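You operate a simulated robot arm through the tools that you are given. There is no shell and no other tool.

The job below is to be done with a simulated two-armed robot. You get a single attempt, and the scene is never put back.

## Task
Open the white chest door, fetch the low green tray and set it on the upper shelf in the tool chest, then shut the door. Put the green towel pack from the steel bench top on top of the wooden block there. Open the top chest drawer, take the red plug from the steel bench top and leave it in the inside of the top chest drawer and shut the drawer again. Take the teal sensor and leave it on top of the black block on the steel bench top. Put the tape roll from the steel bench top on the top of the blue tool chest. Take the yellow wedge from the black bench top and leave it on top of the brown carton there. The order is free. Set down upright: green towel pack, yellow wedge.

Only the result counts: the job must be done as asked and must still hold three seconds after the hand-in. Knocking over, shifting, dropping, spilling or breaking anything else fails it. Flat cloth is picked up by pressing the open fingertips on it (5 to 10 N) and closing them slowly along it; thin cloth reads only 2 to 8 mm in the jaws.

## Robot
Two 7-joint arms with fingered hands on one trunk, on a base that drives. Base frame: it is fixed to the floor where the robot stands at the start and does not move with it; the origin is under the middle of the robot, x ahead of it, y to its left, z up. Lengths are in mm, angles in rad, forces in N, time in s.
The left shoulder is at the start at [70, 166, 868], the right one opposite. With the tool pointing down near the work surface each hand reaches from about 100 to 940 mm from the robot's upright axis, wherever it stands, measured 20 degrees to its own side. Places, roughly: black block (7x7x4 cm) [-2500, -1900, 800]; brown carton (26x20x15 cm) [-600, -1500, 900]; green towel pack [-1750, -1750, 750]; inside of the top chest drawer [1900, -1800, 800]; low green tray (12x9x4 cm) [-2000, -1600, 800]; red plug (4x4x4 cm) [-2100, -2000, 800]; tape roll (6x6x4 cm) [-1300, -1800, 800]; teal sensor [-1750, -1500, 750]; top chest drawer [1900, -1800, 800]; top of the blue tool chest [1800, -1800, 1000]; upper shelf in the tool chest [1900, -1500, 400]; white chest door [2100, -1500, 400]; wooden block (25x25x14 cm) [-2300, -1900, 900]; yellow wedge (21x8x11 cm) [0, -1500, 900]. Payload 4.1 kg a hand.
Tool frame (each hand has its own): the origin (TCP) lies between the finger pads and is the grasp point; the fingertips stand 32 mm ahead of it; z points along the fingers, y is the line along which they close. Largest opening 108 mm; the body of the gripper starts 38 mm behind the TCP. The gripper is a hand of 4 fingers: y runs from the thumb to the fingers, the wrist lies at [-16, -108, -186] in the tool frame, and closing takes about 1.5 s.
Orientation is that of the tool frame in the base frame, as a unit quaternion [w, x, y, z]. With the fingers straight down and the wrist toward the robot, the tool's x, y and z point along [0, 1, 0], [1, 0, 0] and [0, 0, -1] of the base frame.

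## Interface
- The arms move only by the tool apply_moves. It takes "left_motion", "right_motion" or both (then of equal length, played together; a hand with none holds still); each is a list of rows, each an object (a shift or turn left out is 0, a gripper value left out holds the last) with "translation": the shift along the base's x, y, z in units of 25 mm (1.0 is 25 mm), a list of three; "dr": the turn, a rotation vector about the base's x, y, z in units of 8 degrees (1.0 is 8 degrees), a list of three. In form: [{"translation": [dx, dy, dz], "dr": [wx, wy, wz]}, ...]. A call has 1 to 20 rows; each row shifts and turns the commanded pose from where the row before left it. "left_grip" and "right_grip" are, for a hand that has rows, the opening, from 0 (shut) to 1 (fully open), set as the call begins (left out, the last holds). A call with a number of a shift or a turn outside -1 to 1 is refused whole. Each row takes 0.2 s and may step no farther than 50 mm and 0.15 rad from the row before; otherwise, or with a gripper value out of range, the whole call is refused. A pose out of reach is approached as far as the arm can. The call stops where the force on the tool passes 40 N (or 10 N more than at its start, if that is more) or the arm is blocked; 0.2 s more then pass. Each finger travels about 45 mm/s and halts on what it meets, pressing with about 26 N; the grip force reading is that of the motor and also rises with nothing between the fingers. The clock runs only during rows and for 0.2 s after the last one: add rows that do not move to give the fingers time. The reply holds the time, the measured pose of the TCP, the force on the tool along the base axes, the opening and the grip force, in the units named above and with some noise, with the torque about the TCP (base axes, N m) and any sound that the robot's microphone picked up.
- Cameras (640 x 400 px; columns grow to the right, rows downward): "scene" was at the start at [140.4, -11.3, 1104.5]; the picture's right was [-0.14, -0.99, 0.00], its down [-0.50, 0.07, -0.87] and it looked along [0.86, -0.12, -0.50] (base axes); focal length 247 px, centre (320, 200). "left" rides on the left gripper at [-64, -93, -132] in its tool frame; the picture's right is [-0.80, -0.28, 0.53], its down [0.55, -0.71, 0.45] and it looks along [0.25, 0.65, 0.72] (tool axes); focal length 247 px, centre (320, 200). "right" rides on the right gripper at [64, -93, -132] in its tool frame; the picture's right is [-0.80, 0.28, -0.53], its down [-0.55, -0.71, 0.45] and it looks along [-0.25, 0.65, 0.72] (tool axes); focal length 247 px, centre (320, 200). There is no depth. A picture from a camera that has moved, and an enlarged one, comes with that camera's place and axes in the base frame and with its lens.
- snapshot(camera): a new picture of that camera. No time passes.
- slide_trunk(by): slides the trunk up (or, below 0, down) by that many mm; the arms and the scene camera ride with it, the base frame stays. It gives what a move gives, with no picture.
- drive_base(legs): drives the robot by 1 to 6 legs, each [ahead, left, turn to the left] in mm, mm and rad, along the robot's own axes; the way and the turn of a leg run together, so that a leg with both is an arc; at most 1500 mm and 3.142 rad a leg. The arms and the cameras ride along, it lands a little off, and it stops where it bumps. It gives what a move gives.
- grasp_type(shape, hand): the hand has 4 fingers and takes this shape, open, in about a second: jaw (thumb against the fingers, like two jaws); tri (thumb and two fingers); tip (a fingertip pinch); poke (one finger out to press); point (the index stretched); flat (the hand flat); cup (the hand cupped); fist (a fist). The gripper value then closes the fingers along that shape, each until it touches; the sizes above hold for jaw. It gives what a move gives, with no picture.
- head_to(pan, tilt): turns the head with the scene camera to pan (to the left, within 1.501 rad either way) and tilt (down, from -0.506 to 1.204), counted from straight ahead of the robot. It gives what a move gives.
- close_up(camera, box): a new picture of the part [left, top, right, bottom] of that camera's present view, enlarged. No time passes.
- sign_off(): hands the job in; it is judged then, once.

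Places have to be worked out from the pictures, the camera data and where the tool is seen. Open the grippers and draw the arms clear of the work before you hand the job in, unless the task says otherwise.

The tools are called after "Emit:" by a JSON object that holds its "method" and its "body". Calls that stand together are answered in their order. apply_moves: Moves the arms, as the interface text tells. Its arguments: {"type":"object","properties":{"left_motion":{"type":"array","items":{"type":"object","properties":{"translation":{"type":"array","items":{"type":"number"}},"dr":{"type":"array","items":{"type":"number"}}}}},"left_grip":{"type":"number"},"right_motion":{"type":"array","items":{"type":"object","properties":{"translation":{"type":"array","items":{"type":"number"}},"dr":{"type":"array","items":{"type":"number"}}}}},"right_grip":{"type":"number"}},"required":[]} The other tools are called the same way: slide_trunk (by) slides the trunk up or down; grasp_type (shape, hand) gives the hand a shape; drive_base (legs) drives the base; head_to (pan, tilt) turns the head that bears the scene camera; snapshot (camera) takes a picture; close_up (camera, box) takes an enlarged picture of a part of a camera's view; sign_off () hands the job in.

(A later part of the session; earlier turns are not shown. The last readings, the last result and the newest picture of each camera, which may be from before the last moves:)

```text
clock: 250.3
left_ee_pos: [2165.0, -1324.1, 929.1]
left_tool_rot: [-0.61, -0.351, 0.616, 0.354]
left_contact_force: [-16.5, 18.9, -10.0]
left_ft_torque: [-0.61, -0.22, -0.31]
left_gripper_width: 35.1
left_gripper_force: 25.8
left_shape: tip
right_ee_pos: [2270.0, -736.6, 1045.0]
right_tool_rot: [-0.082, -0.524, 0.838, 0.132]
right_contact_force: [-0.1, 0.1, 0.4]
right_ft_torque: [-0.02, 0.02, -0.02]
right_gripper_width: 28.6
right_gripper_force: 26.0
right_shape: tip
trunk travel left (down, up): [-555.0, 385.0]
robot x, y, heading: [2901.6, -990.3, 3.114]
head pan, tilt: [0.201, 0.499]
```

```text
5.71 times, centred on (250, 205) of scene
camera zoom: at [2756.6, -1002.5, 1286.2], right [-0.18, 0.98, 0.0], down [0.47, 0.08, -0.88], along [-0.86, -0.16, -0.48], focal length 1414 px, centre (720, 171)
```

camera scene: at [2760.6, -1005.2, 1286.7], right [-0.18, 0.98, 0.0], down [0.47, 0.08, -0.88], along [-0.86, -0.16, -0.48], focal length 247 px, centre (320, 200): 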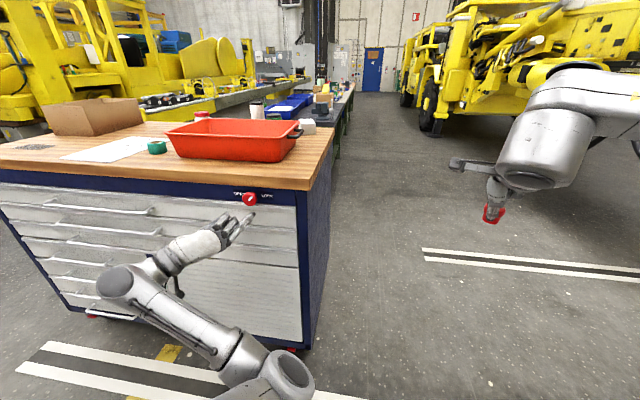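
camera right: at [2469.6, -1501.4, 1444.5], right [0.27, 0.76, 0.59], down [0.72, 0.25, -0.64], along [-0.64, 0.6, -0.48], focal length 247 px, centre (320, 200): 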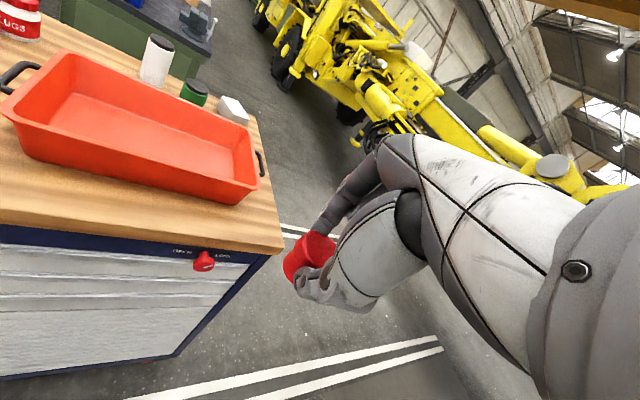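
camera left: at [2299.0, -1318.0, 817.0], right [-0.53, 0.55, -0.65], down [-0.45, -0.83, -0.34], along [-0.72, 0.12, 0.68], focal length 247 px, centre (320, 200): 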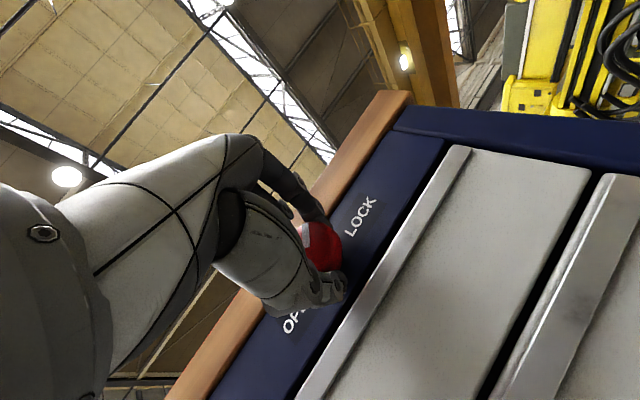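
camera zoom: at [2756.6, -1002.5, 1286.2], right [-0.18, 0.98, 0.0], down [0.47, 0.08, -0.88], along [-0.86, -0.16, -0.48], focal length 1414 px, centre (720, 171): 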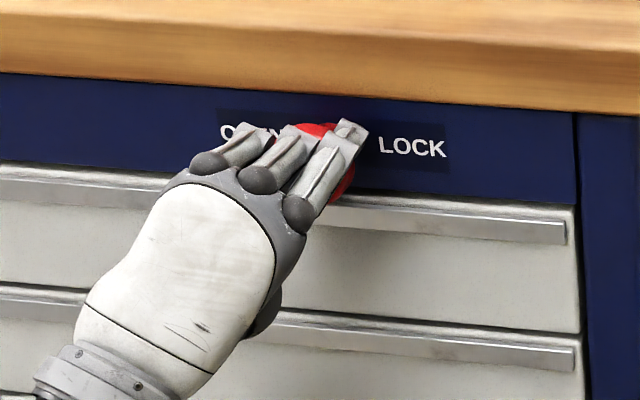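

The knob turns along with the hand (pointer fixed relative to the fingers); side forces show a small eccentricity. I shift the command slightly to relieve them and continue turning.

Emit:
{"method": "apply_moves", "body": {"left_motion": [{"translation": [0.05, 0.2, -0.1], "dr": [0.9, 0, 0]}, {"translation": [0, 0.05, 0], "dr": [0.9, 0, 0]}, {"translation": [0, 0.05, 0], "dr": [0.9, 0, 0]}, {}]}}

Emit:
{"method": "snapshot", "body": {"camera": "left"}}

Emit:
{"method": "close_up", "body": {"camera": "scene", "box": [200, 170, 300, 240]}}

```text
clock: 251.3
left_ee_pos: [2165.3, -1318.1, 926.5]
left_tool_rot: [-0.535, -0.459, 0.539, 0.462]
left_contact_force: [-24.1, 23.1, -1.0]
left_ft_torque: [-0.49, -0.14, -0.33]
left_gripper_width: 31.7
left_gripper_force: 26.3
left_shape: tip
right_ee_pos: [2270.0, -734.1, 1046.5]
right_tool_rot: [-0.084, -0.524, 0.837, 0.133]
right_contact_force: [0.6, 0.3, 0.1]
right_ft_torque: [0.0, 0.04, 0.01]
right_gripper_width: 28.9
right_gripper_force: 26.0
right_shape: tip
trunk travel left (down, up): [-555.0, 385.0]
robot x, y, heading: [2902.1, -993.9, 3.117]
head pan, tilt: [0.201, 0.499]
```

```text
taken
camera left: at [2299.6, -1269.0, 826.0], right [-0.53, 0.75, -0.4], down [-0.45, -0.65, -0.62], along [-0.72, -0.14, 0.68], focal length 247 px, centre (320, 200)
```

left: 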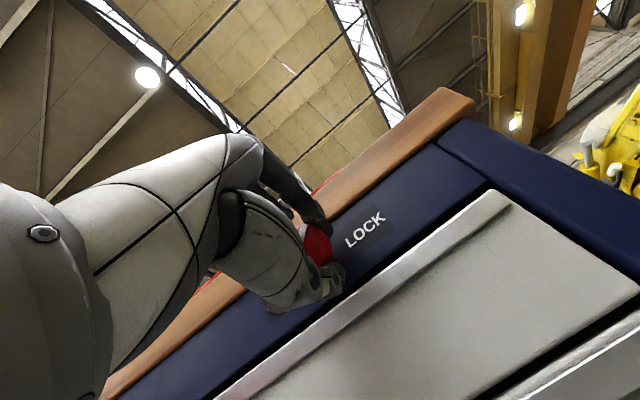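

```text
5.71 times, centred on (250, 205) of scene
camera zoom: at [2756.5, -1001.5, 1286.3], right [-0.18, 0.98, 0.0], down [0.47, 0.08, -0.88], along [-0.86, -0.16, -0.48], focal length 1414 px, centre (720, 171)
```

zoom: 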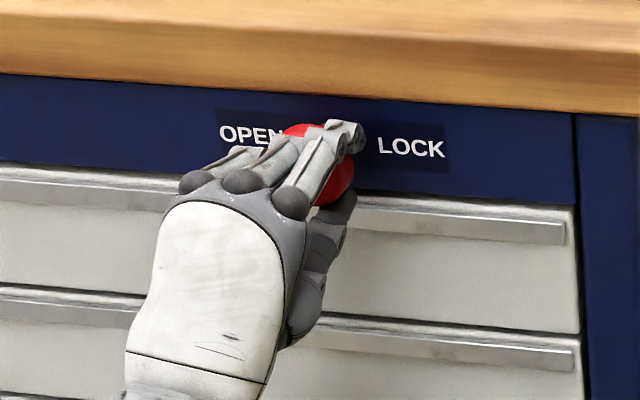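

The pinch has drifted about 10 mm off the knob's centre and is squeezing off it. I open, and look at how far the pointer has turned.

Emit:
{"method": "apply_moves", "body": {"left_motion": [{}, {}, {}, {}], "left_grip": 0.7}}

Emit:
{"method": "close_up", "body": {"camera": "left", "box": [220, 150, 420, 330]}}

Emit:
{"method": "close_up", "body": {"camera": "scene", "box": [220, 175, 290, 225]}}

```text
clock: 252.3
left_ee_pos: [2169.8, -1323.4, 928.0]
left_tool_rot: [0.536, 0.461, -0.536, -0.461]
left_contact_force: [-0.5, -0.3, 0.1]
left_ft_torque: [-0.02, 0.01, 0.01]
left_gripper_width: 75.2
left_gripper_force: 0.0
left_shape: tip
right_ee_pos: [2273.2, -739.6, 1048.2]
right_tool_rot: [-0.083, -0.524, 0.837, 0.134]
right_contact_force: [-0.2, -1.1, -0.4]
right_ft_torque: [0.01, 0.02, -0.01]
right_gripper_width: 28.5
right_gripper_force: 25.5
right_shape: tip
trunk travel left (down, up): [-555.0, 385.0]
robot x, y, heading: [2901.9, -988.3, 3.12]
head pan, tilt: [0.201, 0.499]
```

```text
2.22 times, centred on (320, 240) of left
camera zoom: at [2302.8, -1273.5, 826.9], right [-0.53, 0.75, -0.4], down [-0.45, -0.65, -0.62], along [-0.72, -0.15, 0.68], focal length 549 px, centre (320, 111)
```

zoom: 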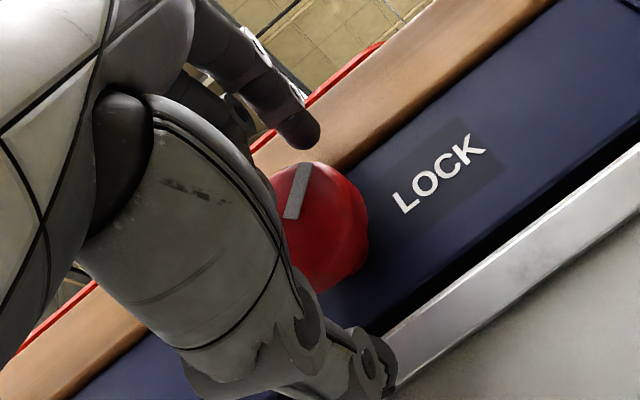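

```text
8.00 times, centred on (255, 200) of scene
camera zoom: at [2760.9, -1005.7, 1286.8], right [-0.18, 0.98, 0.0], down [0.47, 0.09, -0.88], along [-0.86, -0.16, -0.48], focal length 1979 px, centre (840, 200)
```

zoom: 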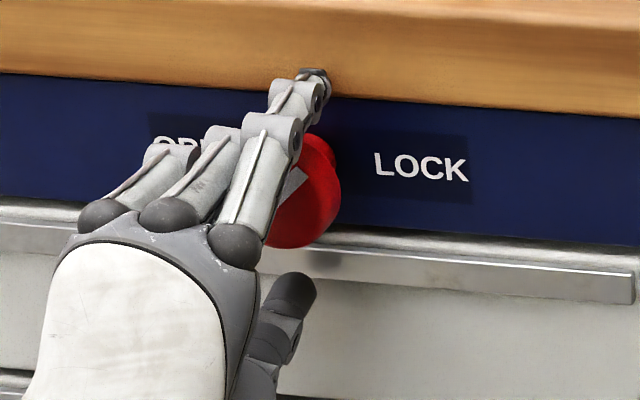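

I pull the hand back to get a clear look at the pointer.

Emit:
{"method": "apply_moves", "body": {"left_motion": [{"translation": [0.9, 0, -0.2]}, {"translation": [0.9, 0, -0.4]}, {"translation": [0.9, 0, -0.6]}, {"translation": [0.9, 0, -0.8]}, {"translation": [0.5, 0, -0.9]}]}}

Emit:
{"method": "close_up", "body": {"camera": "scene", "box": [220, 175, 290, 225]}}

```text
clock: 253.5
left_ee_pos: [2274.1, -1321.2, 857.6]
left_tool_rot: [0.536, 0.46, -0.536, -0.462]
left_contact_force: [0.0, 1.0, -0.2]
left_ft_torque: [0.0, 0.01, 0.0]
left_gripper_width: 75.1
left_gripper_force: 0.1
left_shape: tip
right_ee_pos: [2273.5, -738.3, 1048.0]
right_tool_rot: [-0.083, -0.524, 0.837, 0.133]
right_contact_force: [0.6, 0.1, -0.3]
right_ft_torque: [-0.02, -0.01, -0.04]
right_gripper_width: 28.9
right_gripper_force: 25.8
right_shape: tip
trunk travel left (down, up): [-555.0, 385.0]
robot x, y, heading: [2900.4, -994.8, 3.119]
head pan, tilt: [0.201, 0.499]
```

```text
8.00 times, centred on (255, 200) of scene
camera zoom: at [2760.5, -1005.0, 1286.8], right [-0.18, 0.98, 0.0], down [0.47, 0.08, -0.88], along [-0.86, -0.16, -0.48], focal length 1979 px, centre (840, 200)
```

zoom: 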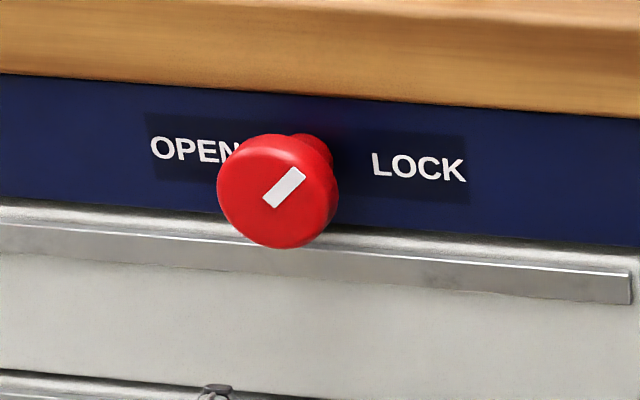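

The pointer is unchanged, so the two-finger pinch slipped on the knob's back bevel. I switch the left hand to the full jaw grip for more force, roll it back to -66°, and re-align in front of the knob.

Emit:
{"method": "grasp_type", "body": {"shape": "jaw", "hand": "left"}}

Emit:
{"method": "apply_moves", "body": {"left_motion": [{"translation": [0.5, -0.3, 0.5], "dr": [-0.9, 0, 0]}, {"translation": [0.5, 0, 0.5], "dr": [-0.9, 0, 0]}, {"translation": [0, 0, 0.5], "dr": [-0.9, 0, 0]}, {"translation": [0, 0, 0.5], "dr": [-0.9, 0, 0]}, {"translation": [0, 0, 0.5], "dr": [-0.9, 0, 0]}, {"translation": [0, 0, 0.4], "dr": [-0.9, 0, 0]}, {"dr": [-0.9, 0, 0]}, {"dr": [-0.9, 0, 0]}, {}], "left_grip": 1.0}}

Emit:
{"method": "snapshot", "body": {"camera": "left"}}

```text
clock: 254.4
left_ee_pos: [2274.1, -1320.6, 856.9]
left_tool_rot: [-0.536, -0.46, 0.536, 0.462]
left_contact_force: [0.2, -0.2, 1.1]
left_ft_torque: [-0.01, -0.06, -0.02]
left_gripper_width: 107.5
left_gripper_force: 0.1
left_shape: jaw
right_ee_pos: [2274.4, -738.6, 1048.6]
right_tool_rot: [-0.082, -0.524, 0.837, 0.134]
right_contact_force: [-0.3, -1.2, -0.4]
right_ft_torque: [0.0, 0.01, 0.01]
right_gripper_width: 28.7
right_gripper_force: 26.1
right_shape: tip
trunk travel left (down, up): [-555.0, 385.0]
robot x, y, heading: [2895.8, -993.4, 3.118]
head pan, tilt: [0.201, 0.499]
```

```text
clock: 256.4
left_ee_pos: [2297.4, -1329.6, 928.1]
left_tool_rot: [-0.691, -0.145, 0.693, 0.146]
left_contact_force: [0.4, -0.6, -0.5]
left_ft_torque: [0.01, 0.0, 0.02]
left_gripper_width: 107.6
left_gripper_force: 0.0
left_shape: jaw
right_ee_pos: [2273.5, -738.1, 1048.2]
right_tool_rot: [-0.083, -0.524, 0.837, 0.134]
right_contact_force: [0.6, 0.3, 0.0]
right_ft_torque: [0.03, 0.02, -0.01]
right_gripper_width: 28.8
right_gripper_force: 25.7
right_shape: tip
trunk travel left (down, up): [-555.0, 385.0]
robot x, y, heading: [2898.2, -993.1, 3.123]
head pan, tilt: [0.201, 0.499]
```

```text
taken
camera left: at [2430.3, -1388.6, 832.7], right [-0.53, 0.06, -0.85], down [-0.45, -0.87, 0.22], along [-0.72, 0.5, 0.49], focal length 247 px, centre (320, 200)
```

left: 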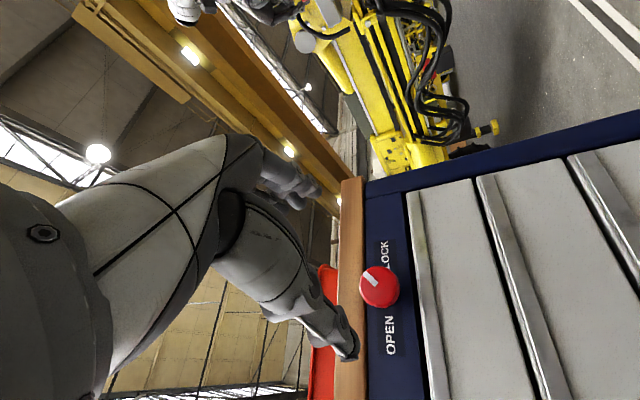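

Aligned again (TCP (2297,-1330,928)). I advance to x about 2178 with the jaw half open, then close and look.

Emit:
{"method": "apply_moves", "body": {"left_motion": [{"translation": [-0.9, 0, 0.1]}, {"translation": [-0.9, 0, 0]}, {"translation": [-0.9, 0, 0]}, {"translation": [-0.9, 0, 0]}, {"translation": [-0.9, 0, 0]}, {"translation": [-0.25, 0, 0]}, {}], "left_grip": 0.75}}

Emit:
{"method": "snapshot", "body": {"camera": "left"}}

Emit:
{"method": "apply_moves", "body": {"left_motion": [{}, {}, {}, {}, {}, {}, {}], "left_grip": 0.0}}

Emit:
{"method": "snapshot", "body": {"camera": "left"}}

```text
clock: 258.0
left_ee_pos: [2178.0, -1329.2, 929.9]
left_tool_rot: [-0.691, -0.144, 0.693, 0.147]
left_contact_force: [-1.1, 0.2, -0.3]
left_ft_torque: [-0.02, -0.01, -0.01]
left_gripper_width: 81.7
left_gripper_force: 0.0
left_shape: jaw
right_ee_pos: [2273.1, -739.2, 1049.2]
right_tool_rot: [-0.082, -0.524, 0.837, 0.133]
right_contact_force: [0.0, 0.9, -0.8]
right_ft_torque: [0.0, 0.02, -0.01]
right_gripper_width: 28.7
right_gripper_force: 26.1
right_shape: tip
trunk travel left (down, up): [-555.0, 385.0]
robot x, y, heading: [2900.3, -990.6, 3.121]
head pan, tilt: [0.201, 0.499]
```

```text
taken
camera left: at [2311.5, -1389.0, 834.2], right [-0.53, 0.06, -0.85], down [-0.45, -0.87, 0.22], along [-0.72, 0.5, 0.49], focal length 247 px, centre (320, 200)
```

left: 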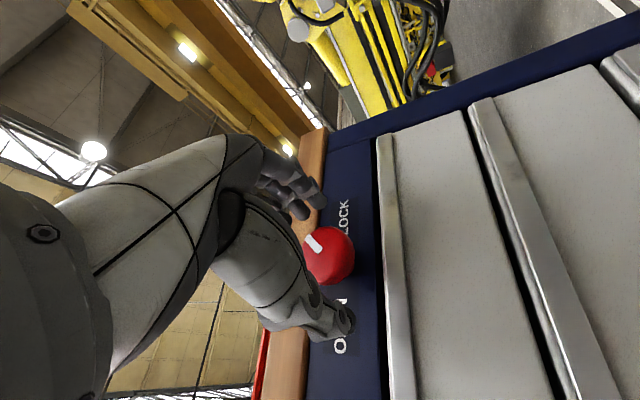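

```text
clock: 259.6
left_ee_pos: [2179.1, -1330.0, 928.7]
left_tool_rot: [-0.691, -0.146, 0.693, 0.146]
left_contact_force: [0.5, -3.2, 0.8]
left_ft_torque: [-0.03, -0.04, 0.07]
left_gripper_width: 34.8
left_gripper_force: 25.7
left_shape: jaw
right_ee_pos: [2272.8, -738.4, 1048.1]
right_tool_rot: [-0.083, -0.524, 0.837, 0.133]
right_contact_force: [0.4, -1.3, 0.0]
right_ft_torque: [0.02, -0.04, -0.02]
right_gripper_width: 28.5
right_gripper_force: 26.6
right_shape: tip
trunk travel left (down, up): [-555.0, 385.0]
robot x, y, heading: [2899.6, -993.0, 3.12]
head pan, tilt: [0.201, 0.499]
```

```text
taken
camera left: at [2311.8, -1389.5, 834.1], right [-0.53, 0.06, -0.84], down [-0.45, -0.87, 0.22], along [-0.72, 0.5, 0.49], focal length 247 px, centre (320, 200)
```

left: 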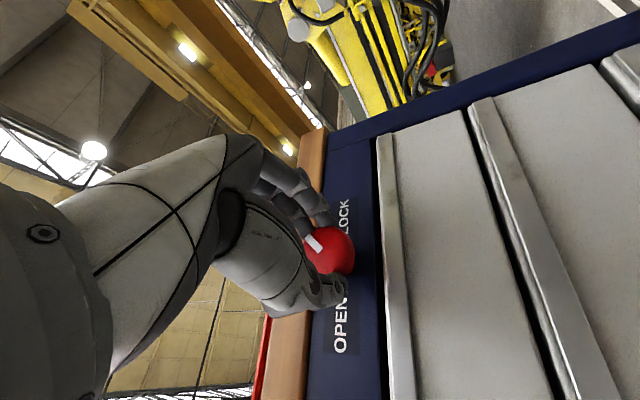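

The jaw grip is even with little side force (readings run about 8 mm low, so this is the knob's full width). I rotate 29° counter-clockwise and check.

Emit:
{"method": "apply_moves", "body": {"left_motion": [{"dr": [0.9, 0, 0]}, {"dr": [0.9, 0, 0]}, {"dr": [0.9, 0, 0]}, {"dr": [0.9, 0, 0]}, {}]}}

Emit:
{"method": "close_up", "body": {"camera": "left", "box": [220, 150, 420, 330]}}

Emit:
{"method": "close_up", "body": {"camera": "scene", "box": [210, 170, 300, 235]}}

```text
clock: 260.8
left_ee_pos: [2178.3, -1326.2, 928.6]
left_tool_rot: [-0.631, -0.311, 0.637, 0.316]
left_contact_force: [12.5, 15.3, -21.6]
left_ft_torque: [-0.78, -0.52, -0.37]
left_gripper_width: 34.2
left_gripper_force: 25.9
left_shape: jaw
right_ee_pos: [2273.2, -737.2, 1047.2]
right_tool_rot: [-0.083, -0.524, 0.837, 0.133]
right_contact_force: [-0.9, 0.9, 0.1]
right_ft_torque: [-0.02, 0.0, -0.01]
right_gripper_width: 29.0
right_gripper_force: 26.2
right_shape: tip
trunk travel left (down, up): [-555.0, 385.0]
robot x, y, heading: [2900.2, -992.9, 3.111]
head pan, tilt: [0.201, 0.499]
```

```text
2.22 times, centred on (320, 240) of left
camera zoom: at [2311.5, -1333.3, 816.6], right [-0.53, 0.47, -0.71], down [-0.45, -0.86, -0.23], along [-0.72, 0.2, 0.66], focal length 549 px, centre (320, 111)
```

zoom: 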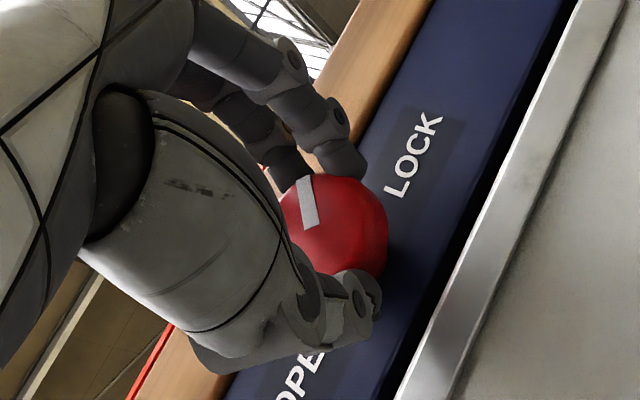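

```text
6.15 times, centred on (255, 202) of scene
camera zoom: at [2759.6, -1003.7, 1286.4], right [-0.18, 0.98, 0.0], down [0.47, 0.08, -0.88], along [-0.86, -0.16, -0.48], focal length 1522 px, centre (720, 185)
```

zoom: 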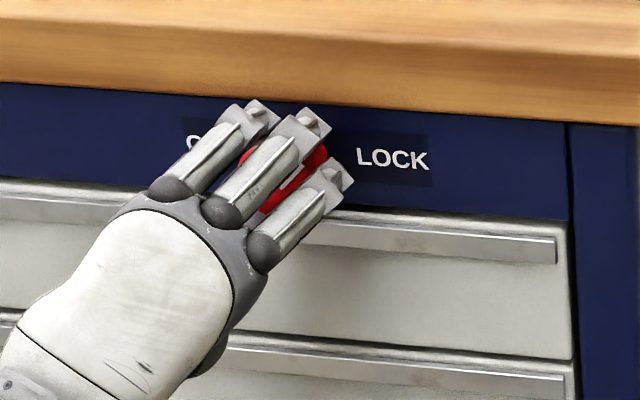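

The pointer still reads about 45° toward LOCK, so the grip slipped or the knob resists. I turn further while holding and watch whether the pointer follows.

Emit:
{"method": "apply_moves", "body": {"left_motion": [{"translation": [0, -0.1, 0.1], "dr": [0.9, 0, 0]}, {"translation": [0, -0.1, 0], "dr": [0.9, 0, 0]}, {"translation": [0, -0.1, 0], "dr": [0.9, 0, 0]}, {}]}}

Emit:
{"method": "close_up", "body": {"camera": "left", "box": [220, 150, 420, 330]}}

Emit:
{"method": "close_up", "body": {"camera": "scene", "box": [210, 170, 300, 235]}}

```text
clock: 261.8
left_ee_pos: [2178.6, -1334.0, 933.7]
left_tool_rot: [-0.563, -0.425, 0.565, 0.428]
left_contact_force: [7.2, 18.0, -13.3]
left_ft_torque: [-0.23, -0.34, -0.45]
left_gripper_width: 34.0
left_gripper_force: 26.1
left_shape: jaw
right_ee_pos: [2271.4, -738.2, 1047.4]
right_tool_rot: [-0.084, -0.525, 0.837, 0.132]
right_contact_force: [-1.1, 0.3, -0.4]
right_ft_torque: [-0.02, -0.01, 0.03]
right_gripper_width: 28.8
right_gripper_force: 26.3
right_shape: tip
trunk travel left (down, up): [-555.0, 385.0]
robot x, y, heading: [2897.2, -988.0, 3.118]
head pan, tilt: [0.201, 0.499]
```

```text
2.22 times, centred on (320, 240) of left
camera zoom: at [2311.4, -1299.4, 827.6], right [-0.53, 0.69, -0.49], down [-0.45, -0.72, -0.53], along [-0.72, -0.06, 0.69], focal length 549 px, centre (320, 111)
```

zoom: 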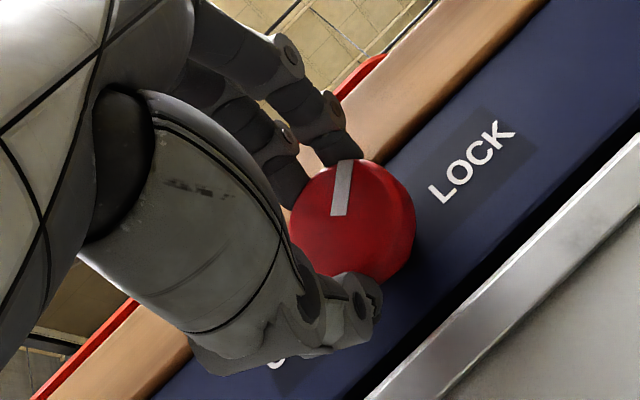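

```text
6.15 times, centred on (255, 202) of scene
camera zoom: at [2759.5, -1003.2, 1286.7], right [-0.18, 0.98, 0.0], down [0.47, 0.08, -0.88], along [-0.86, -0.16, -0.48], focal length 1522 px, centre (720, 185)
```

zoom: 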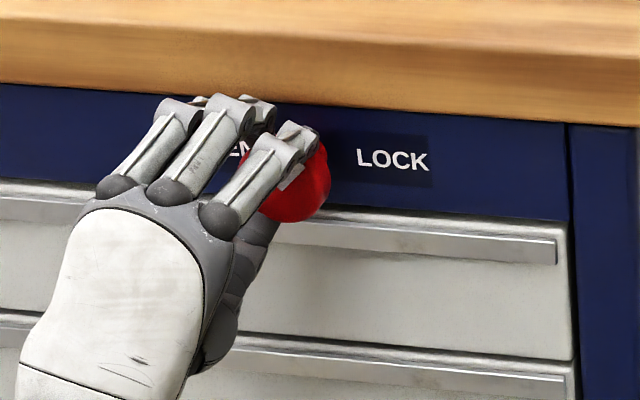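

The jaw also slips: the knob does not follow even at 0.8 N m. Before forcing it, I will test whether the drawer is really locked. I release the knob and back the hand off.

Emit:
{"method": "apply_moves", "body": {"left_motion": [{}, {}, {}, {}, {}], "left_grip": 1.0}}

Emit:
{"method": "apply_moves", "body": {"left_motion": [{"translation": [0.9, 0, 0]}, {"translation": [0.9, 0, 0]}, {"translation": [0.9, 0, 0]}, {"translation": [0.9, 0, 0]}, {"translation": [0.9, 0, 0]}, {"translation": [0.9, 0, 0]}]}}

Emit:
{"method": "close_up", "body": {"camera": "scene", "box": [210, 170, 300, 235]}}

```text
clock: 263.0
left_ee_pos: [2179.4, -1336.3, 933.2]
left_tool_rot: [-0.564, -0.426, 0.564, 0.427]
left_contact_force: [0.7, -0.3, -0.1]
left_ft_torque: [-0.02, 0.01, 0.02]
left_gripper_width: 107.4
left_gripper_force: 0.1
left_shape: jaw
right_ee_pos: [2273.9, -738.5, 1048.0]
right_tool_rot: [-0.082, -0.523, 0.838, 0.134]
right_contact_force: [-0.4, 0.5, -0.1]
right_ft_torque: [0.0, -0.05, 0.01]
right_gripper_width: 28.7
right_gripper_force: 25.9
right_shape: tip
trunk travel left (down, up): [-555.0, 385.0]
robot x, y, heading: [2898.1, -989.9, 3.119]
head pan, tilt: [0.201, 0.499]
```

```text
clock: 264.4
left_ee_pos: [2315.3, -1336.9, 933.6]
left_tool_rot: [-0.564, -0.425, 0.565, 0.428]
left_contact_force: [0.1, 0.2, 0.5]
left_ft_torque: [0.02, -0.04, -0.02]
left_gripper_width: 107.7
left_gripper_force: 0.0
left_shape: jaw
right_ee_pos: [2274.4, -738.5, 1049.0]
right_tool_rot: [-0.084, -0.524, 0.837, 0.134]
right_contact_force: [0.4, -0.3, -0.1]
right_ft_torque: [0.0, 0.0, 0.01]
right_gripper_width: 28.8
right_gripper_force: 26.0
right_shape: tip
trunk travel left (down, up): [-555.0, 385.0]
robot x, y, heading: [2902.8, -989.1, 3.123]
head pan, tilt: [0.201, 0.499]
```

```text
6.15 times, centred on (255, 202) of scene
camera zoom: at [2761.4, -1005.2, 1286.8], right [-0.18, 0.98, 0.0], down [0.47, 0.08, -0.88], along [-0.86, -0.16, -0.48], focal length 1522 px, centre (720, 185)
```

zoom: 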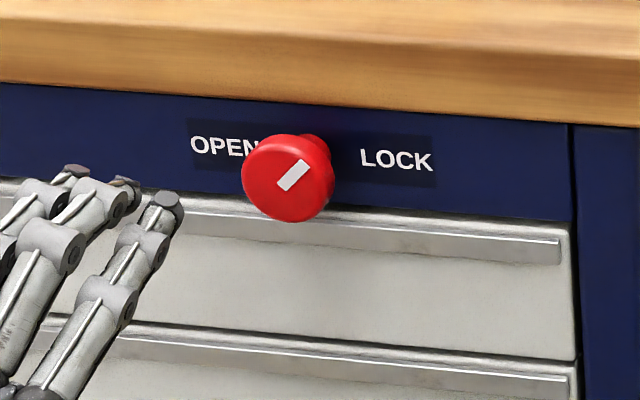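

The knob is unchanged. I return the left hand to fingers-down (roll to zero, then pitch back) before going to the drawer handle.

Emit:
{"method": "apply_moves", "body": {"left_motion": [{"translation": [0.5, 0, 0], "dr": [1, 0, 0]}, {"translation": [0.5, 0, 0], "dr": [1, 0, 0]}, {"translation": [0, -0.5, 0], "dr": [0, -1, 0]}, {"translation": [0, -0.5, 0], "dr": [0, -1, 0]}, {"translation": [0, -0.5, 0], "dr": [0, -1, 0]}, {"translation": [0, -0.5, 0], "dr": [0, -1, 0]}, {"translation": [0, -0.5, 0], "dr": [0, -1, 0]}, {"translation": [0, -0.5, 0], "dr": [0, -1, 0]}, {"dr": [0, -1, 0]}, {"dr": [0, -1, 0]}, {"dr": [0, -1, 0]}, {"dr": [0, -1, 0]}, {"dr": [0, -1, 0]}]}}

Emit:
{"method": "snapshot", "body": {"camera": "scene"}}

```text
clock: 267.2
left_ee_pos: [2339.9, -1412.1, 932.8]
left_tool_rot: [0.011, 0.708, -0.706, -0.013]
left_contact_force: [-0.6, 0.5, -0.1]
left_ft_torque: [-0.01, 0.0, -0.04]
left_gripper_width: 107.9
left_gripper_force: 0.0
left_shape: jaw
right_ee_pos: [2272.2, -738.2, 1048.4]
right_tool_rot: [-0.082, -0.523, 0.838, 0.135]
right_contact_force: [-1.2, -0.1, 0.0]
right_ft_torque: [-0.01, -0.02, -0.02]
right_gripper_width: 28.9
right_gripper_force: 25.9
right_shape: tip
trunk travel left (down, up): [-555.0, 385.0]
robot x, y, heading: [2900.0, -990.7, 3.122]
head pan, tilt: [0.201, 0.499]
```

```text
taken
camera scene: at [2760.3, -1005.0, 1286.6], right [-0.18, 0.98, 0.0], down [0.47, 0.08, -0.88], along [-0.86, -0.16, -0.48], focal length 247 px, centre (320, 200)
```

scene: 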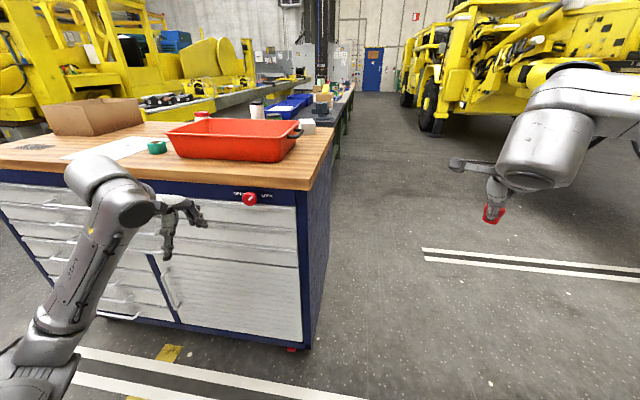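

The left arm is back in a natural posture. I drive 660 mm left so the left hand faces the top drawer's handle.

Emit:
{"method": "drive_base", "body": {"legs": [[0, 640, 0.02]]}}

Emit:
{"method": "head_to", "body": {"pan": 0.25, "tilt": 0.6}}

Emit:
{"method": "snapshot", "body": {"camera": "scene"}}

Emit:
{"method": "snapshot", "body": {"camera": "left"}}

```text
clock: 270.8
left_ee_pos: [2334.0, -2055.3, 932.1]
left_tool_rot: [0.012, 0.711, -0.703, -0.014]
left_contact_force: [0.5, 0.5, 0.1]
left_ft_torque: [0.04, -0.03, 0.03]
left_gripper_width: 107.7
left_gripper_force: 0.0
left_shape: jaw
right_ee_pos: [2259.7, -1383.1, 1049.0]
right_tool_rot: [-0.083, -0.529, 0.834, 0.134]
right_contact_force: [0.0, 0.2, 0.9]
right_ft_torque: [0.01, 0.0, -0.02]
right_gripper_width: 28.9
right_gripper_force: 26.1
right_shape: tip
trunk travel left (down, up): [-555.0, 385.0]
robot x, y, heading: [2889.9, -1630.1, 3.13]
head pan, tilt: [0.201, 0.499]
```

```text
clock: 271.5
left_ee_pos: [2333.4, -2055.7, 933.4]
left_tool_rot: [0.012, 0.712, -0.702, -0.014]
left_contact_force: [-0.1, -0.1, -0.1]
left_ft_torque: [0.02, 0.01, 0.01]
left_gripper_width: 107.6
left_gripper_force: 0.0
left_shape: jaw
right_ee_pos: [2258.9, -1382.7, 1049.5]
right_tool_rot: [-0.084, -0.529, 0.834, 0.133]
right_contact_force: [-0.1, 0.3, 1.1]
right_ft_torque: [0.02, -0.01, 0.04]
right_gripper_width: 28.6
right_gripper_force: 25.8
right_shape: tip
trunk travel left (down, up): [-555.0, 385.0]
robot x, y, heading: [2887.2, -1626.7, 3.127]
head pan, tilt: [0.25, 0.6]
```

```text
taken
camera scene: at [2753.2, -1647.2, 1277.7], right [-0.24, 0.97, 0.0], down [0.55, 0.13, -0.83], along [-0.8, -0.19, -0.56], focal length 247 px, centre (320, 200)
```

scene: 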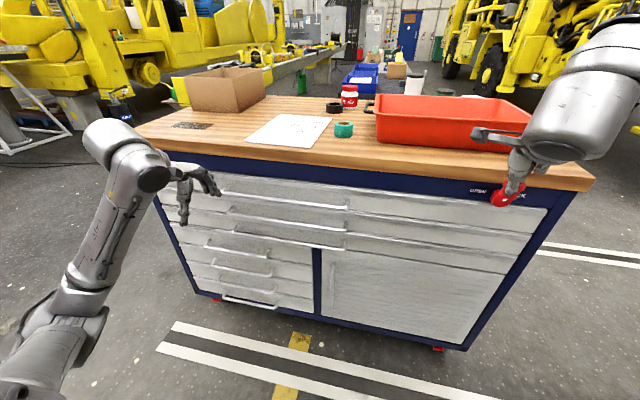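

```text
taken
camera left: at [2431.1, -1990.3, 1061.2], right [0.25, 0.8, -0.54], down [0.7, -0.54, -0.47], along [-0.67, -0.26, -0.69], focal length 247 px, centre (320, 200)
```

left: 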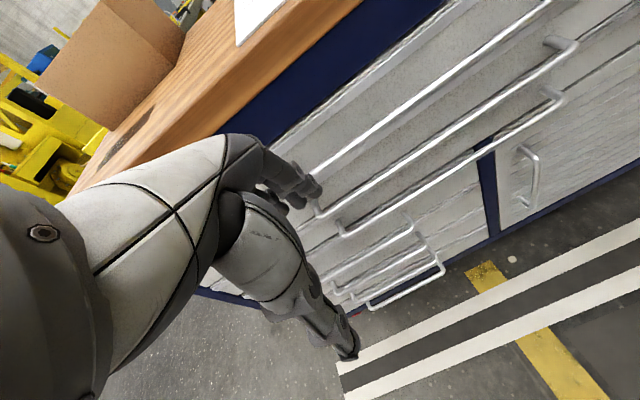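

A clear view of the front now. I enlarge the handles to triangulate the top bar.

Emit:
{"method": "close_up", "body": {"camera": "scene", "box": [150, 150, 400, 320]}}

Emit:
{"method": "close_up", "body": {"camera": "left", "box": [280, 0, 600, 230]}}

```text
2.35 times, centred on (275, 235) of scene
camera zoom: at [2753.2, -1647.2, 1277.7], right [-0.24, 0.97, 0.0], down [0.55, 0.13, -0.83], along [-0.8, -0.19, -0.56], focal length 582 px, centre (426, 118)
```

zoom: 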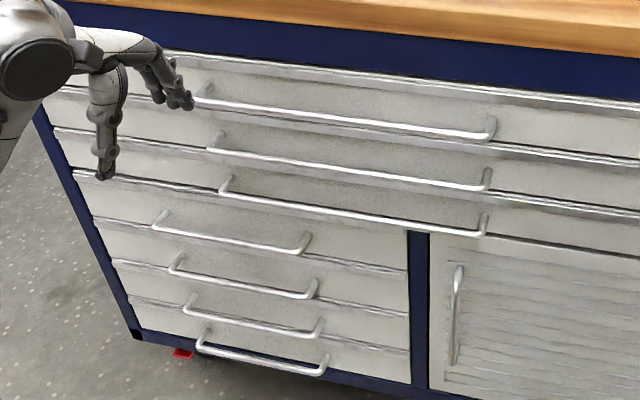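

```text
1.74 times, centred on (440, 115) of left
camera zoom: at [2431.1, -1990.3, 1061.2], right [0.25, 0.8, -0.54], down [0.7, -0.54, -0.47], along [-0.67, -0.26, -0.69], focal length 430 px, centre (111, 348)
```

zoom: 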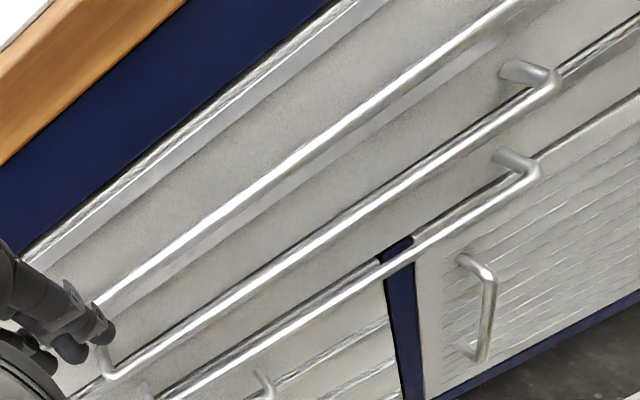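

The top bar is near x 2172, z about 850, y -2102 to -1703. To stay clear of the wooden overhang I tilt the left hand 45° forward, and bring it in front of the bar near y -1880.

Emit:
{"method": "apply_moves", "body": {"left_motion": [{"dr": [0, 0.94, 0]}, {"dr": [0, 0.94, 0]}, {"dr": [0, 0.94, 0]}, {"dr": [0, 0.94, 0]}, {"dr": [0, 0.94, 0]}, {"translation": [0, 0.9, 0], "dr": [0, 0.7, 0]}, {"translation": [0, 0.9, 0]}, {"translation": [0, 0.9, 0]}, {"translation": [0, 0.9, 0]}, {"translation": [0, 0.9, 0]}, {"translation": [0, 0.9, 0]}, {"translation": [0, 0.9, 0]}, {"translation": [0, 0.7, 0]}], "left_grip": 0.6}}

Emit:
{"method": "snapshot", "body": {"camera": "scene"}}

Emit:
{"method": "snapshot", "body": {"camera": "left"}}

```text
clock: 274.3
left_ee_pos: [2333.4, -1879.4, 933.2]
left_tool_rot: [0.27, 0.657, -0.648, -0.275]
left_contact_force: [-0.1, -0.3, 0.2]
left_ft_torque: [-0.01, 0.02, -0.02]
left_gripper_width: 65.3
left_gripper_force: 0.0
left_shape: jaw
right_ee_pos: [2258.3, -1382.2, 1047.8]
right_tool_rot: [-0.084, -0.528, 0.834, 0.133]
right_contact_force: [-0.4, 0.7, -0.7]
right_ft_torque: [-0.03, -0.01, 0.0]
right_gripper_width: 28.7
right_gripper_force: 26.2
right_shape: tip
trunk travel left (down, up): [-555.0, 385.0]
robot x, y, heading: [2888.2, -1626.7, 3.131]
head pan, tilt: [0.25, 0.6]
```

```text
taken
camera scene: at [2752.9, -1646.8, 1277.6], right [-0.24, 0.97, 0.0], down [0.55, 0.13, -0.82], along [-0.8, -0.19, -0.57], focal length 247 px, centre (320, 200)
```

scene: 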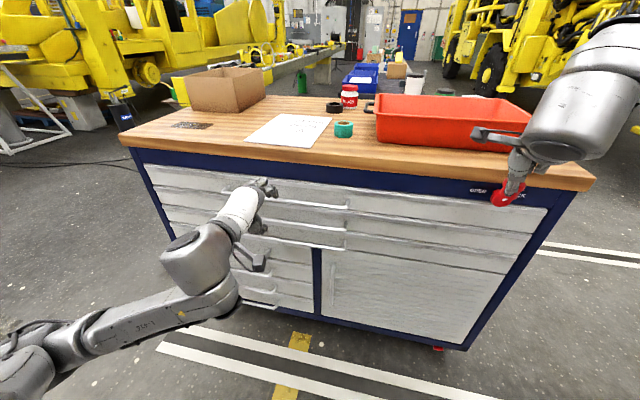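

```text
taken
camera left: at [2493.1, -1815.2, 960.7], right [-0.19, 0.8, -0.57], down [0.18, -0.54, -0.82], along [-0.96, -0.26, -0.05], focal length 247 px, centre (320, 200)
```

left: 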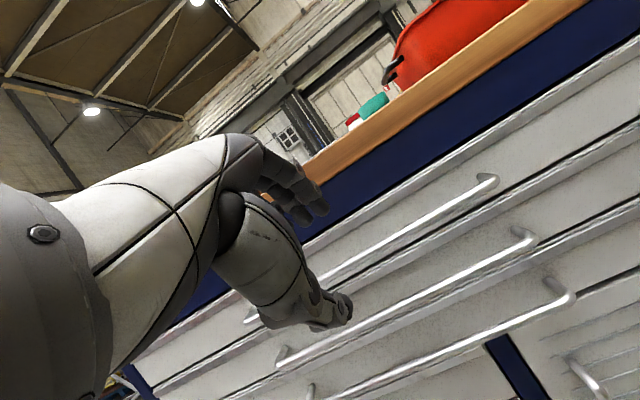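

From this low view the bar is around x 2160, z 848 at y -1880. I narrow the opening, move to the standoff and approach along the 45° line to put the bar between thumb and fingers.

Emit:
{"method": "apply_moves", "body": {"left_motion": [{"translation": [-0.9, 0, 0]}, {"translation": [-0.9, 0, 0]}, {"translation": [-0.9, 0, 0]}, {"translation": [-0.9, 0, -0.1]}, {"translation": [-0.57, 0, -0.57]}, {"translation": [-0.57, 0, -0.57]}, {"translation": [-0.57, 0, -0.57]}, {}], "left_grip": 0.45}}

Emit:
{"method": "snapshot", "body": {"camera": "left"}}

Emit:
{"method": "close_up", "body": {"camera": "scene", "box": [200, 150, 320, 250]}}

```text
clock: 276.1
left_ee_pos: [2200.4, -1879.9, 887.1]
left_tool_rot: [0.269, 0.657, -0.648, -0.275]
left_contact_force: [-0.2, -0.1, -0.1]
left_ft_torque: [0.0, 0.02, 0.03]
left_gripper_width: 48.9
left_gripper_force: 0.0
left_shape: jaw
right_ee_pos: [2259.6, -1381.9, 1048.3]
right_tool_rot: [-0.083, -0.528, 0.835, 0.133]
right_contact_force: [-0.2, -0.4, -0.3]
right_ft_torque: [0.03, 0.0, 0.02]
right_gripper_width: 29.0
right_gripper_force: 26.0
right_shape: tip
trunk travel left (down, up): [-555.0, 385.0]
robot x, y, heading: [2890.6, -1624.1, 3.13]
head pan, tilt: [0.25, 0.6]
```

```text
taken
camera left: at [2359.6, -1815.4, 915.8], right [-0.19, 0.8, -0.57], down [0.18, -0.54, -0.82], along [-0.97, -0.26, -0.05], focal length 247 px, centre (320, 200)
```

left: 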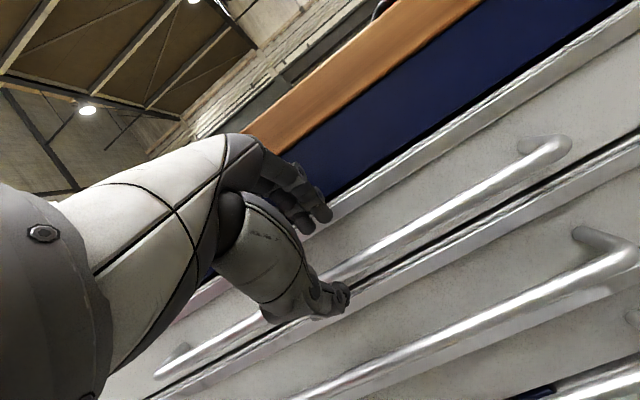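

```text
4.00 times, centred on (260, 200) of scene
camera zoom: at [2753.5, -1647.4, 1277.7], right [-0.24, 0.97, 0.0], down [0.55, 0.13, -0.83], along [-0.8, -0.19, -0.56], focal length 989 px, centre (560, 200)
```

zoom: 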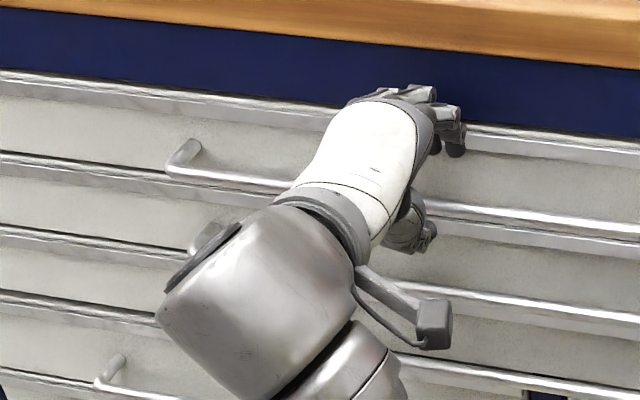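

The bar is a bit lower and closer to the front than assumed: about (2147,-1880,833). I continue 51 mm along the 45° line with a narrower opening, so the bar lies near the fingertips.

Emit:
{"method": "apply_moves", "body": {"left_motion": [{"translation": [-0.48, 0, -0.48]}, {"translation": [-0.48, 0, -0.48]}, {"translation": [-0.45, 0, -0.48]}, {}], "left_grip": 0.4}}

Emit:
{"method": "snapshot", "body": {"camera": "left"}}

```text
clock: 276.9
left_ee_pos: [2174.6, -1879.9, 863.0]
left_tool_rot: [0.275, 0.653, -0.647, -0.281]
left_contact_force: [38.4, 5.2, 10.4]
left_ft_torque: [-0.19, 0.97, 0.33]
left_gripper_width: 39.5
left_gripper_force: 0.1
left_shape: jaw
right_ee_pos: [2265.3, -1383.8, 1051.6]
right_tool_rot: [-0.086, -0.529, 0.834, 0.133]
right_contact_force: [-0.4, 0.2, -0.6]
right_ft_torque: [0.03, -0.01, 0.04]
right_gripper_width: 28.9
right_gripper_force: 25.9
right_shape: tip
trunk travel left (down, up): [-555.0, 385.0]
robot x, y, heading: [2890.3, -1631.1, 3.135]
head pan, tilt: [0.25, 0.6]
stopped in row 3 (left hand): the force on the tool passed its limit at 44 N (the readings are from after the stop); the commanded pose is now the measured one
```

```text
taken
camera left: at [2334.1, -1815.6, 887.8], right [-0.2, 0.8, -0.56], down [0.17, -0.54, -0.83], along [-0.97, -0.26, -0.03], focal length 247 px, centre (320, 200)
```

left: 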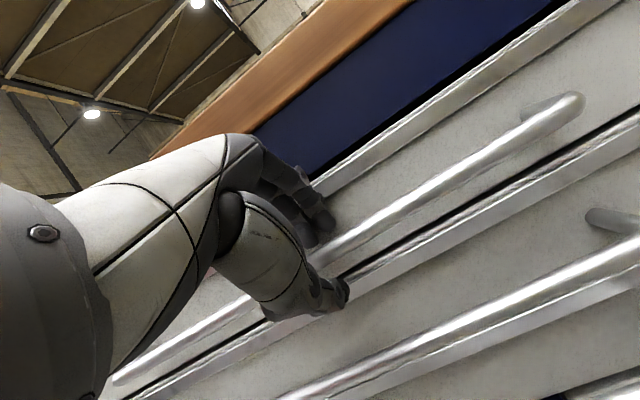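

The fingertips touched the drawer front; the bar now runs between fingers and thumb. I back off 3 mm and close on the bar.

Emit:
{"method": "apply_moves", "body": {"left_motion": [{"translation": [0.15, 0, 0.02]}, {}, {}, {}, {}, {}], "left_grip": 0.0}}

Emit:
{"method": "snapshot", "body": {"camera": "left"}}

Emit:
{"method": "close_up", "body": {"camera": "scene", "box": [200, 150, 320, 250]}}

```text
clock: 278.3
left_ee_pos: [2173.7, -1882.4, 854.3]
left_tool_rot: [0.271, 0.657, -0.647, -0.276]
left_contact_force: [18.0, 1.0, -26.7]
left_ft_torque: [-0.03, -0.12, -0.06]
left_gripper_width: 15.2
left_gripper_force: 26.3
left_shape: jaw
right_ee_pos: [2259.7, -1383.8, 1047.8]
right_tool_rot: [-0.084, -0.529, 0.834, 0.134]
right_contact_force: [0.0, 0.1, -0.2]
right_ft_torque: [0.02, -0.01, 0.02]
right_gripper_width: 28.9
right_gripper_force: 26.1
right_shape: tip
trunk travel left (down, up): [-555.0, 385.0]
robot x, y, heading: [2887.1, -1632.9, 3.13]
head pan, tilt: [0.25, 0.6]
```

```text
taken
camera left: at [2332.2, -1816.4, 882.6], right [-0.19, 0.8, -0.57], down [0.18, -0.54, -0.82], along [-0.97, -0.26, -0.04], focal length 247 px, centre (320, 200)
```

left: 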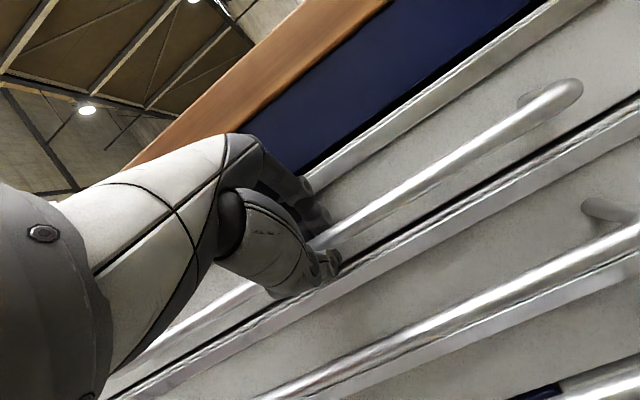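

```text
4.00 times, centred on (260, 200) of scene
camera zoom: at [2752.8, -1648.5, 1277.3], right [-0.24, 0.97, 0.0], down [0.55, 0.13, -0.82], along [-0.8, -0.19, -0.57], focal length 989 px, centre (560, 200)
```

zoom: 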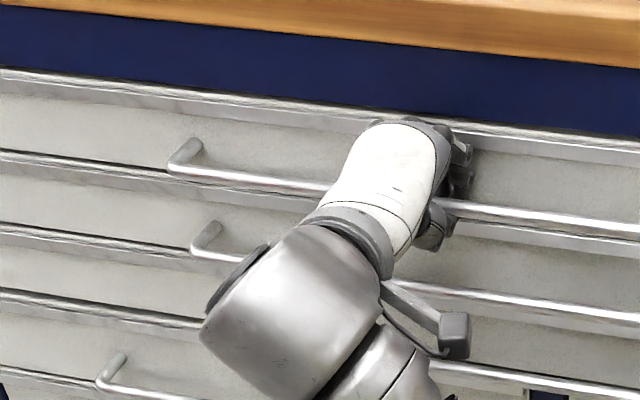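

The hand grips the bar (and was drawn down 9 mm). I relieve the strain, then pull gently in +x and watch whether the drawer follows.

Emit:
{"method": "apply_moves", "body": {"left_motion": [{"translation": [0, 0, -0.3]}, {}]}}

Emit:
{"method": "apply_moves", "body": {"left_motion": [{"translation": [0.25, 0, 0]}, {"translation": [0.25, 0, 0]}, {}]}}

```text
clock: 278.9
left_ee_pos: [2172.9, -1880.4, 852.0]
left_tool_rot: [0.273, 0.655, -0.647, -0.278]
left_contact_force: [17.5, -1.1, -9.3]
left_ft_torque: [-0.05, -0.12, -0.03]
left_gripper_width: 15.3
left_gripper_force: 26.2
left_shape: jaw
right_ee_pos: [2262.1, -1383.5, 1049.6]
right_tool_rot: [-0.084, -0.529, 0.834, 0.134]
right_contact_force: [-1.0, -0.7, 0.3]
right_ft_torque: [0.01, 0.01, 0.02]
right_gripper_width: 28.9
right_gripper_force: 26.5
right_shape: tip
trunk travel left (down, up): [-555.0, 385.0]
robot x, y, heading: [2886.1, -1629.7, 3.133]
head pan, tilt: [0.25, 0.6]
```

```text
clock: 279.7
left_ee_pos: [2182.9, -1880.7, 849.3]
left_tool_rot: [0.271, 0.657, -0.647, -0.277]
left_contact_force: [-4.4, -1.6, -8.5]
left_ft_torque: [-0.04, -0.01, 0.05]
left_gripper_width: 12.3
left_gripper_force: 25.7
left_shape: jaw
right_ee_pos: [2259.1, -1384.1, 1046.8]
right_tool_rot: [-0.084, -0.529, 0.834, 0.133]
right_contact_force: [-0.6, 0.1, 0.1]
right_ft_torque: [0.01, -0.03, 0.0]
right_gripper_width: 28.7
right_gripper_force: 26.5
right_shape: tip
trunk travel left (down, up): [-555.0, 385.0]
robot x, y, heading: [2887.8, -1625.6, 3.131]
head pan, tilt: [0.25, 0.6]
```

The hand moved 10 mm with low force and the width shrank a little; I pull further in small steps and look.

Emit:
{"method": "apply_moves", "body": {"left_motion": [{"translation": [0.25, 0, 0]}, {"translation": [0.25, 0, 0]}, {}]}}

Emit:
{"method": "snapshot", "body": {"camera": "left"}}

Emit:
{"method": "close_up", "body": {"camera": "scene", "box": [150, 150, 400, 320]}}

```text
clock: 280.5
left_ee_pos: [2196.9, -1881.5, 849.0]
left_tool_rot: [0.271, 0.656, -0.648, -0.278]
left_contact_force: [0.0, 1.2, -9.9]
left_ft_torque: [-0.07, -0.11, -0.01]
left_gripper_width: 11.9
left_gripper_force: 26.4
left_shape: jaw
right_ee_pos: [2257.8, -1383.0, 1048.3]
right_tool_rot: [-0.084, -0.529, 0.834, 0.133]
right_contact_force: [0.2, 0.8, 0.9]
right_ft_torque: [0.0, 0.01, -0.01]
right_gripper_width: 28.8
right_gripper_force: 25.9
right_shape: tip
trunk travel left (down, up): [-555.0, 385.0]
robot x, y, heading: [2888.2, -1626.8, 3.128]
head pan, tilt: [0.25, 0.6]
```

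```text
taken
camera left: at [2356.9, -1816.2, 875.5], right [-0.19, 0.8, -0.57], down [0.18, -0.54, -0.82], along [-0.97, -0.26, -0.04], focal length 247 px, centre (320, 200)
```

left: 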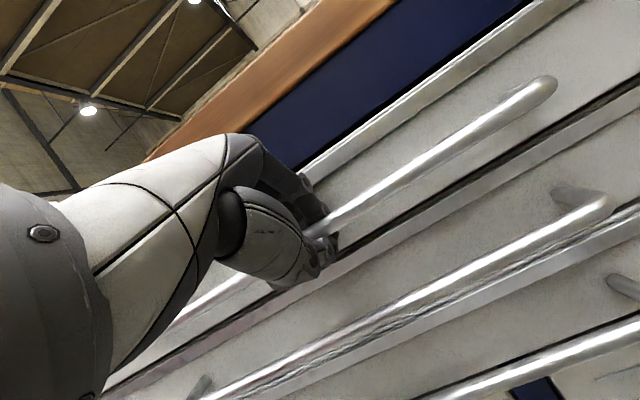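

```text
2.35 times, centred on (275, 235) of scene
camera zoom: at [2752.3, -1647.6, 1277.4], right [-0.24, 0.97, 0.0], down [0.55, 0.13, -0.82], along [-0.8, -0.2, -0.57], focal length 582 px, centre (426, 118)
```

zoom: 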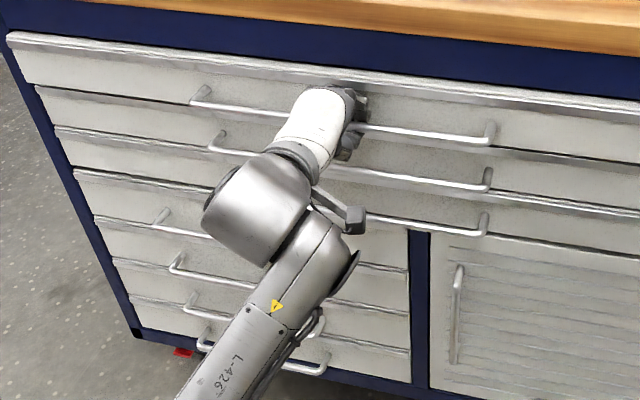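

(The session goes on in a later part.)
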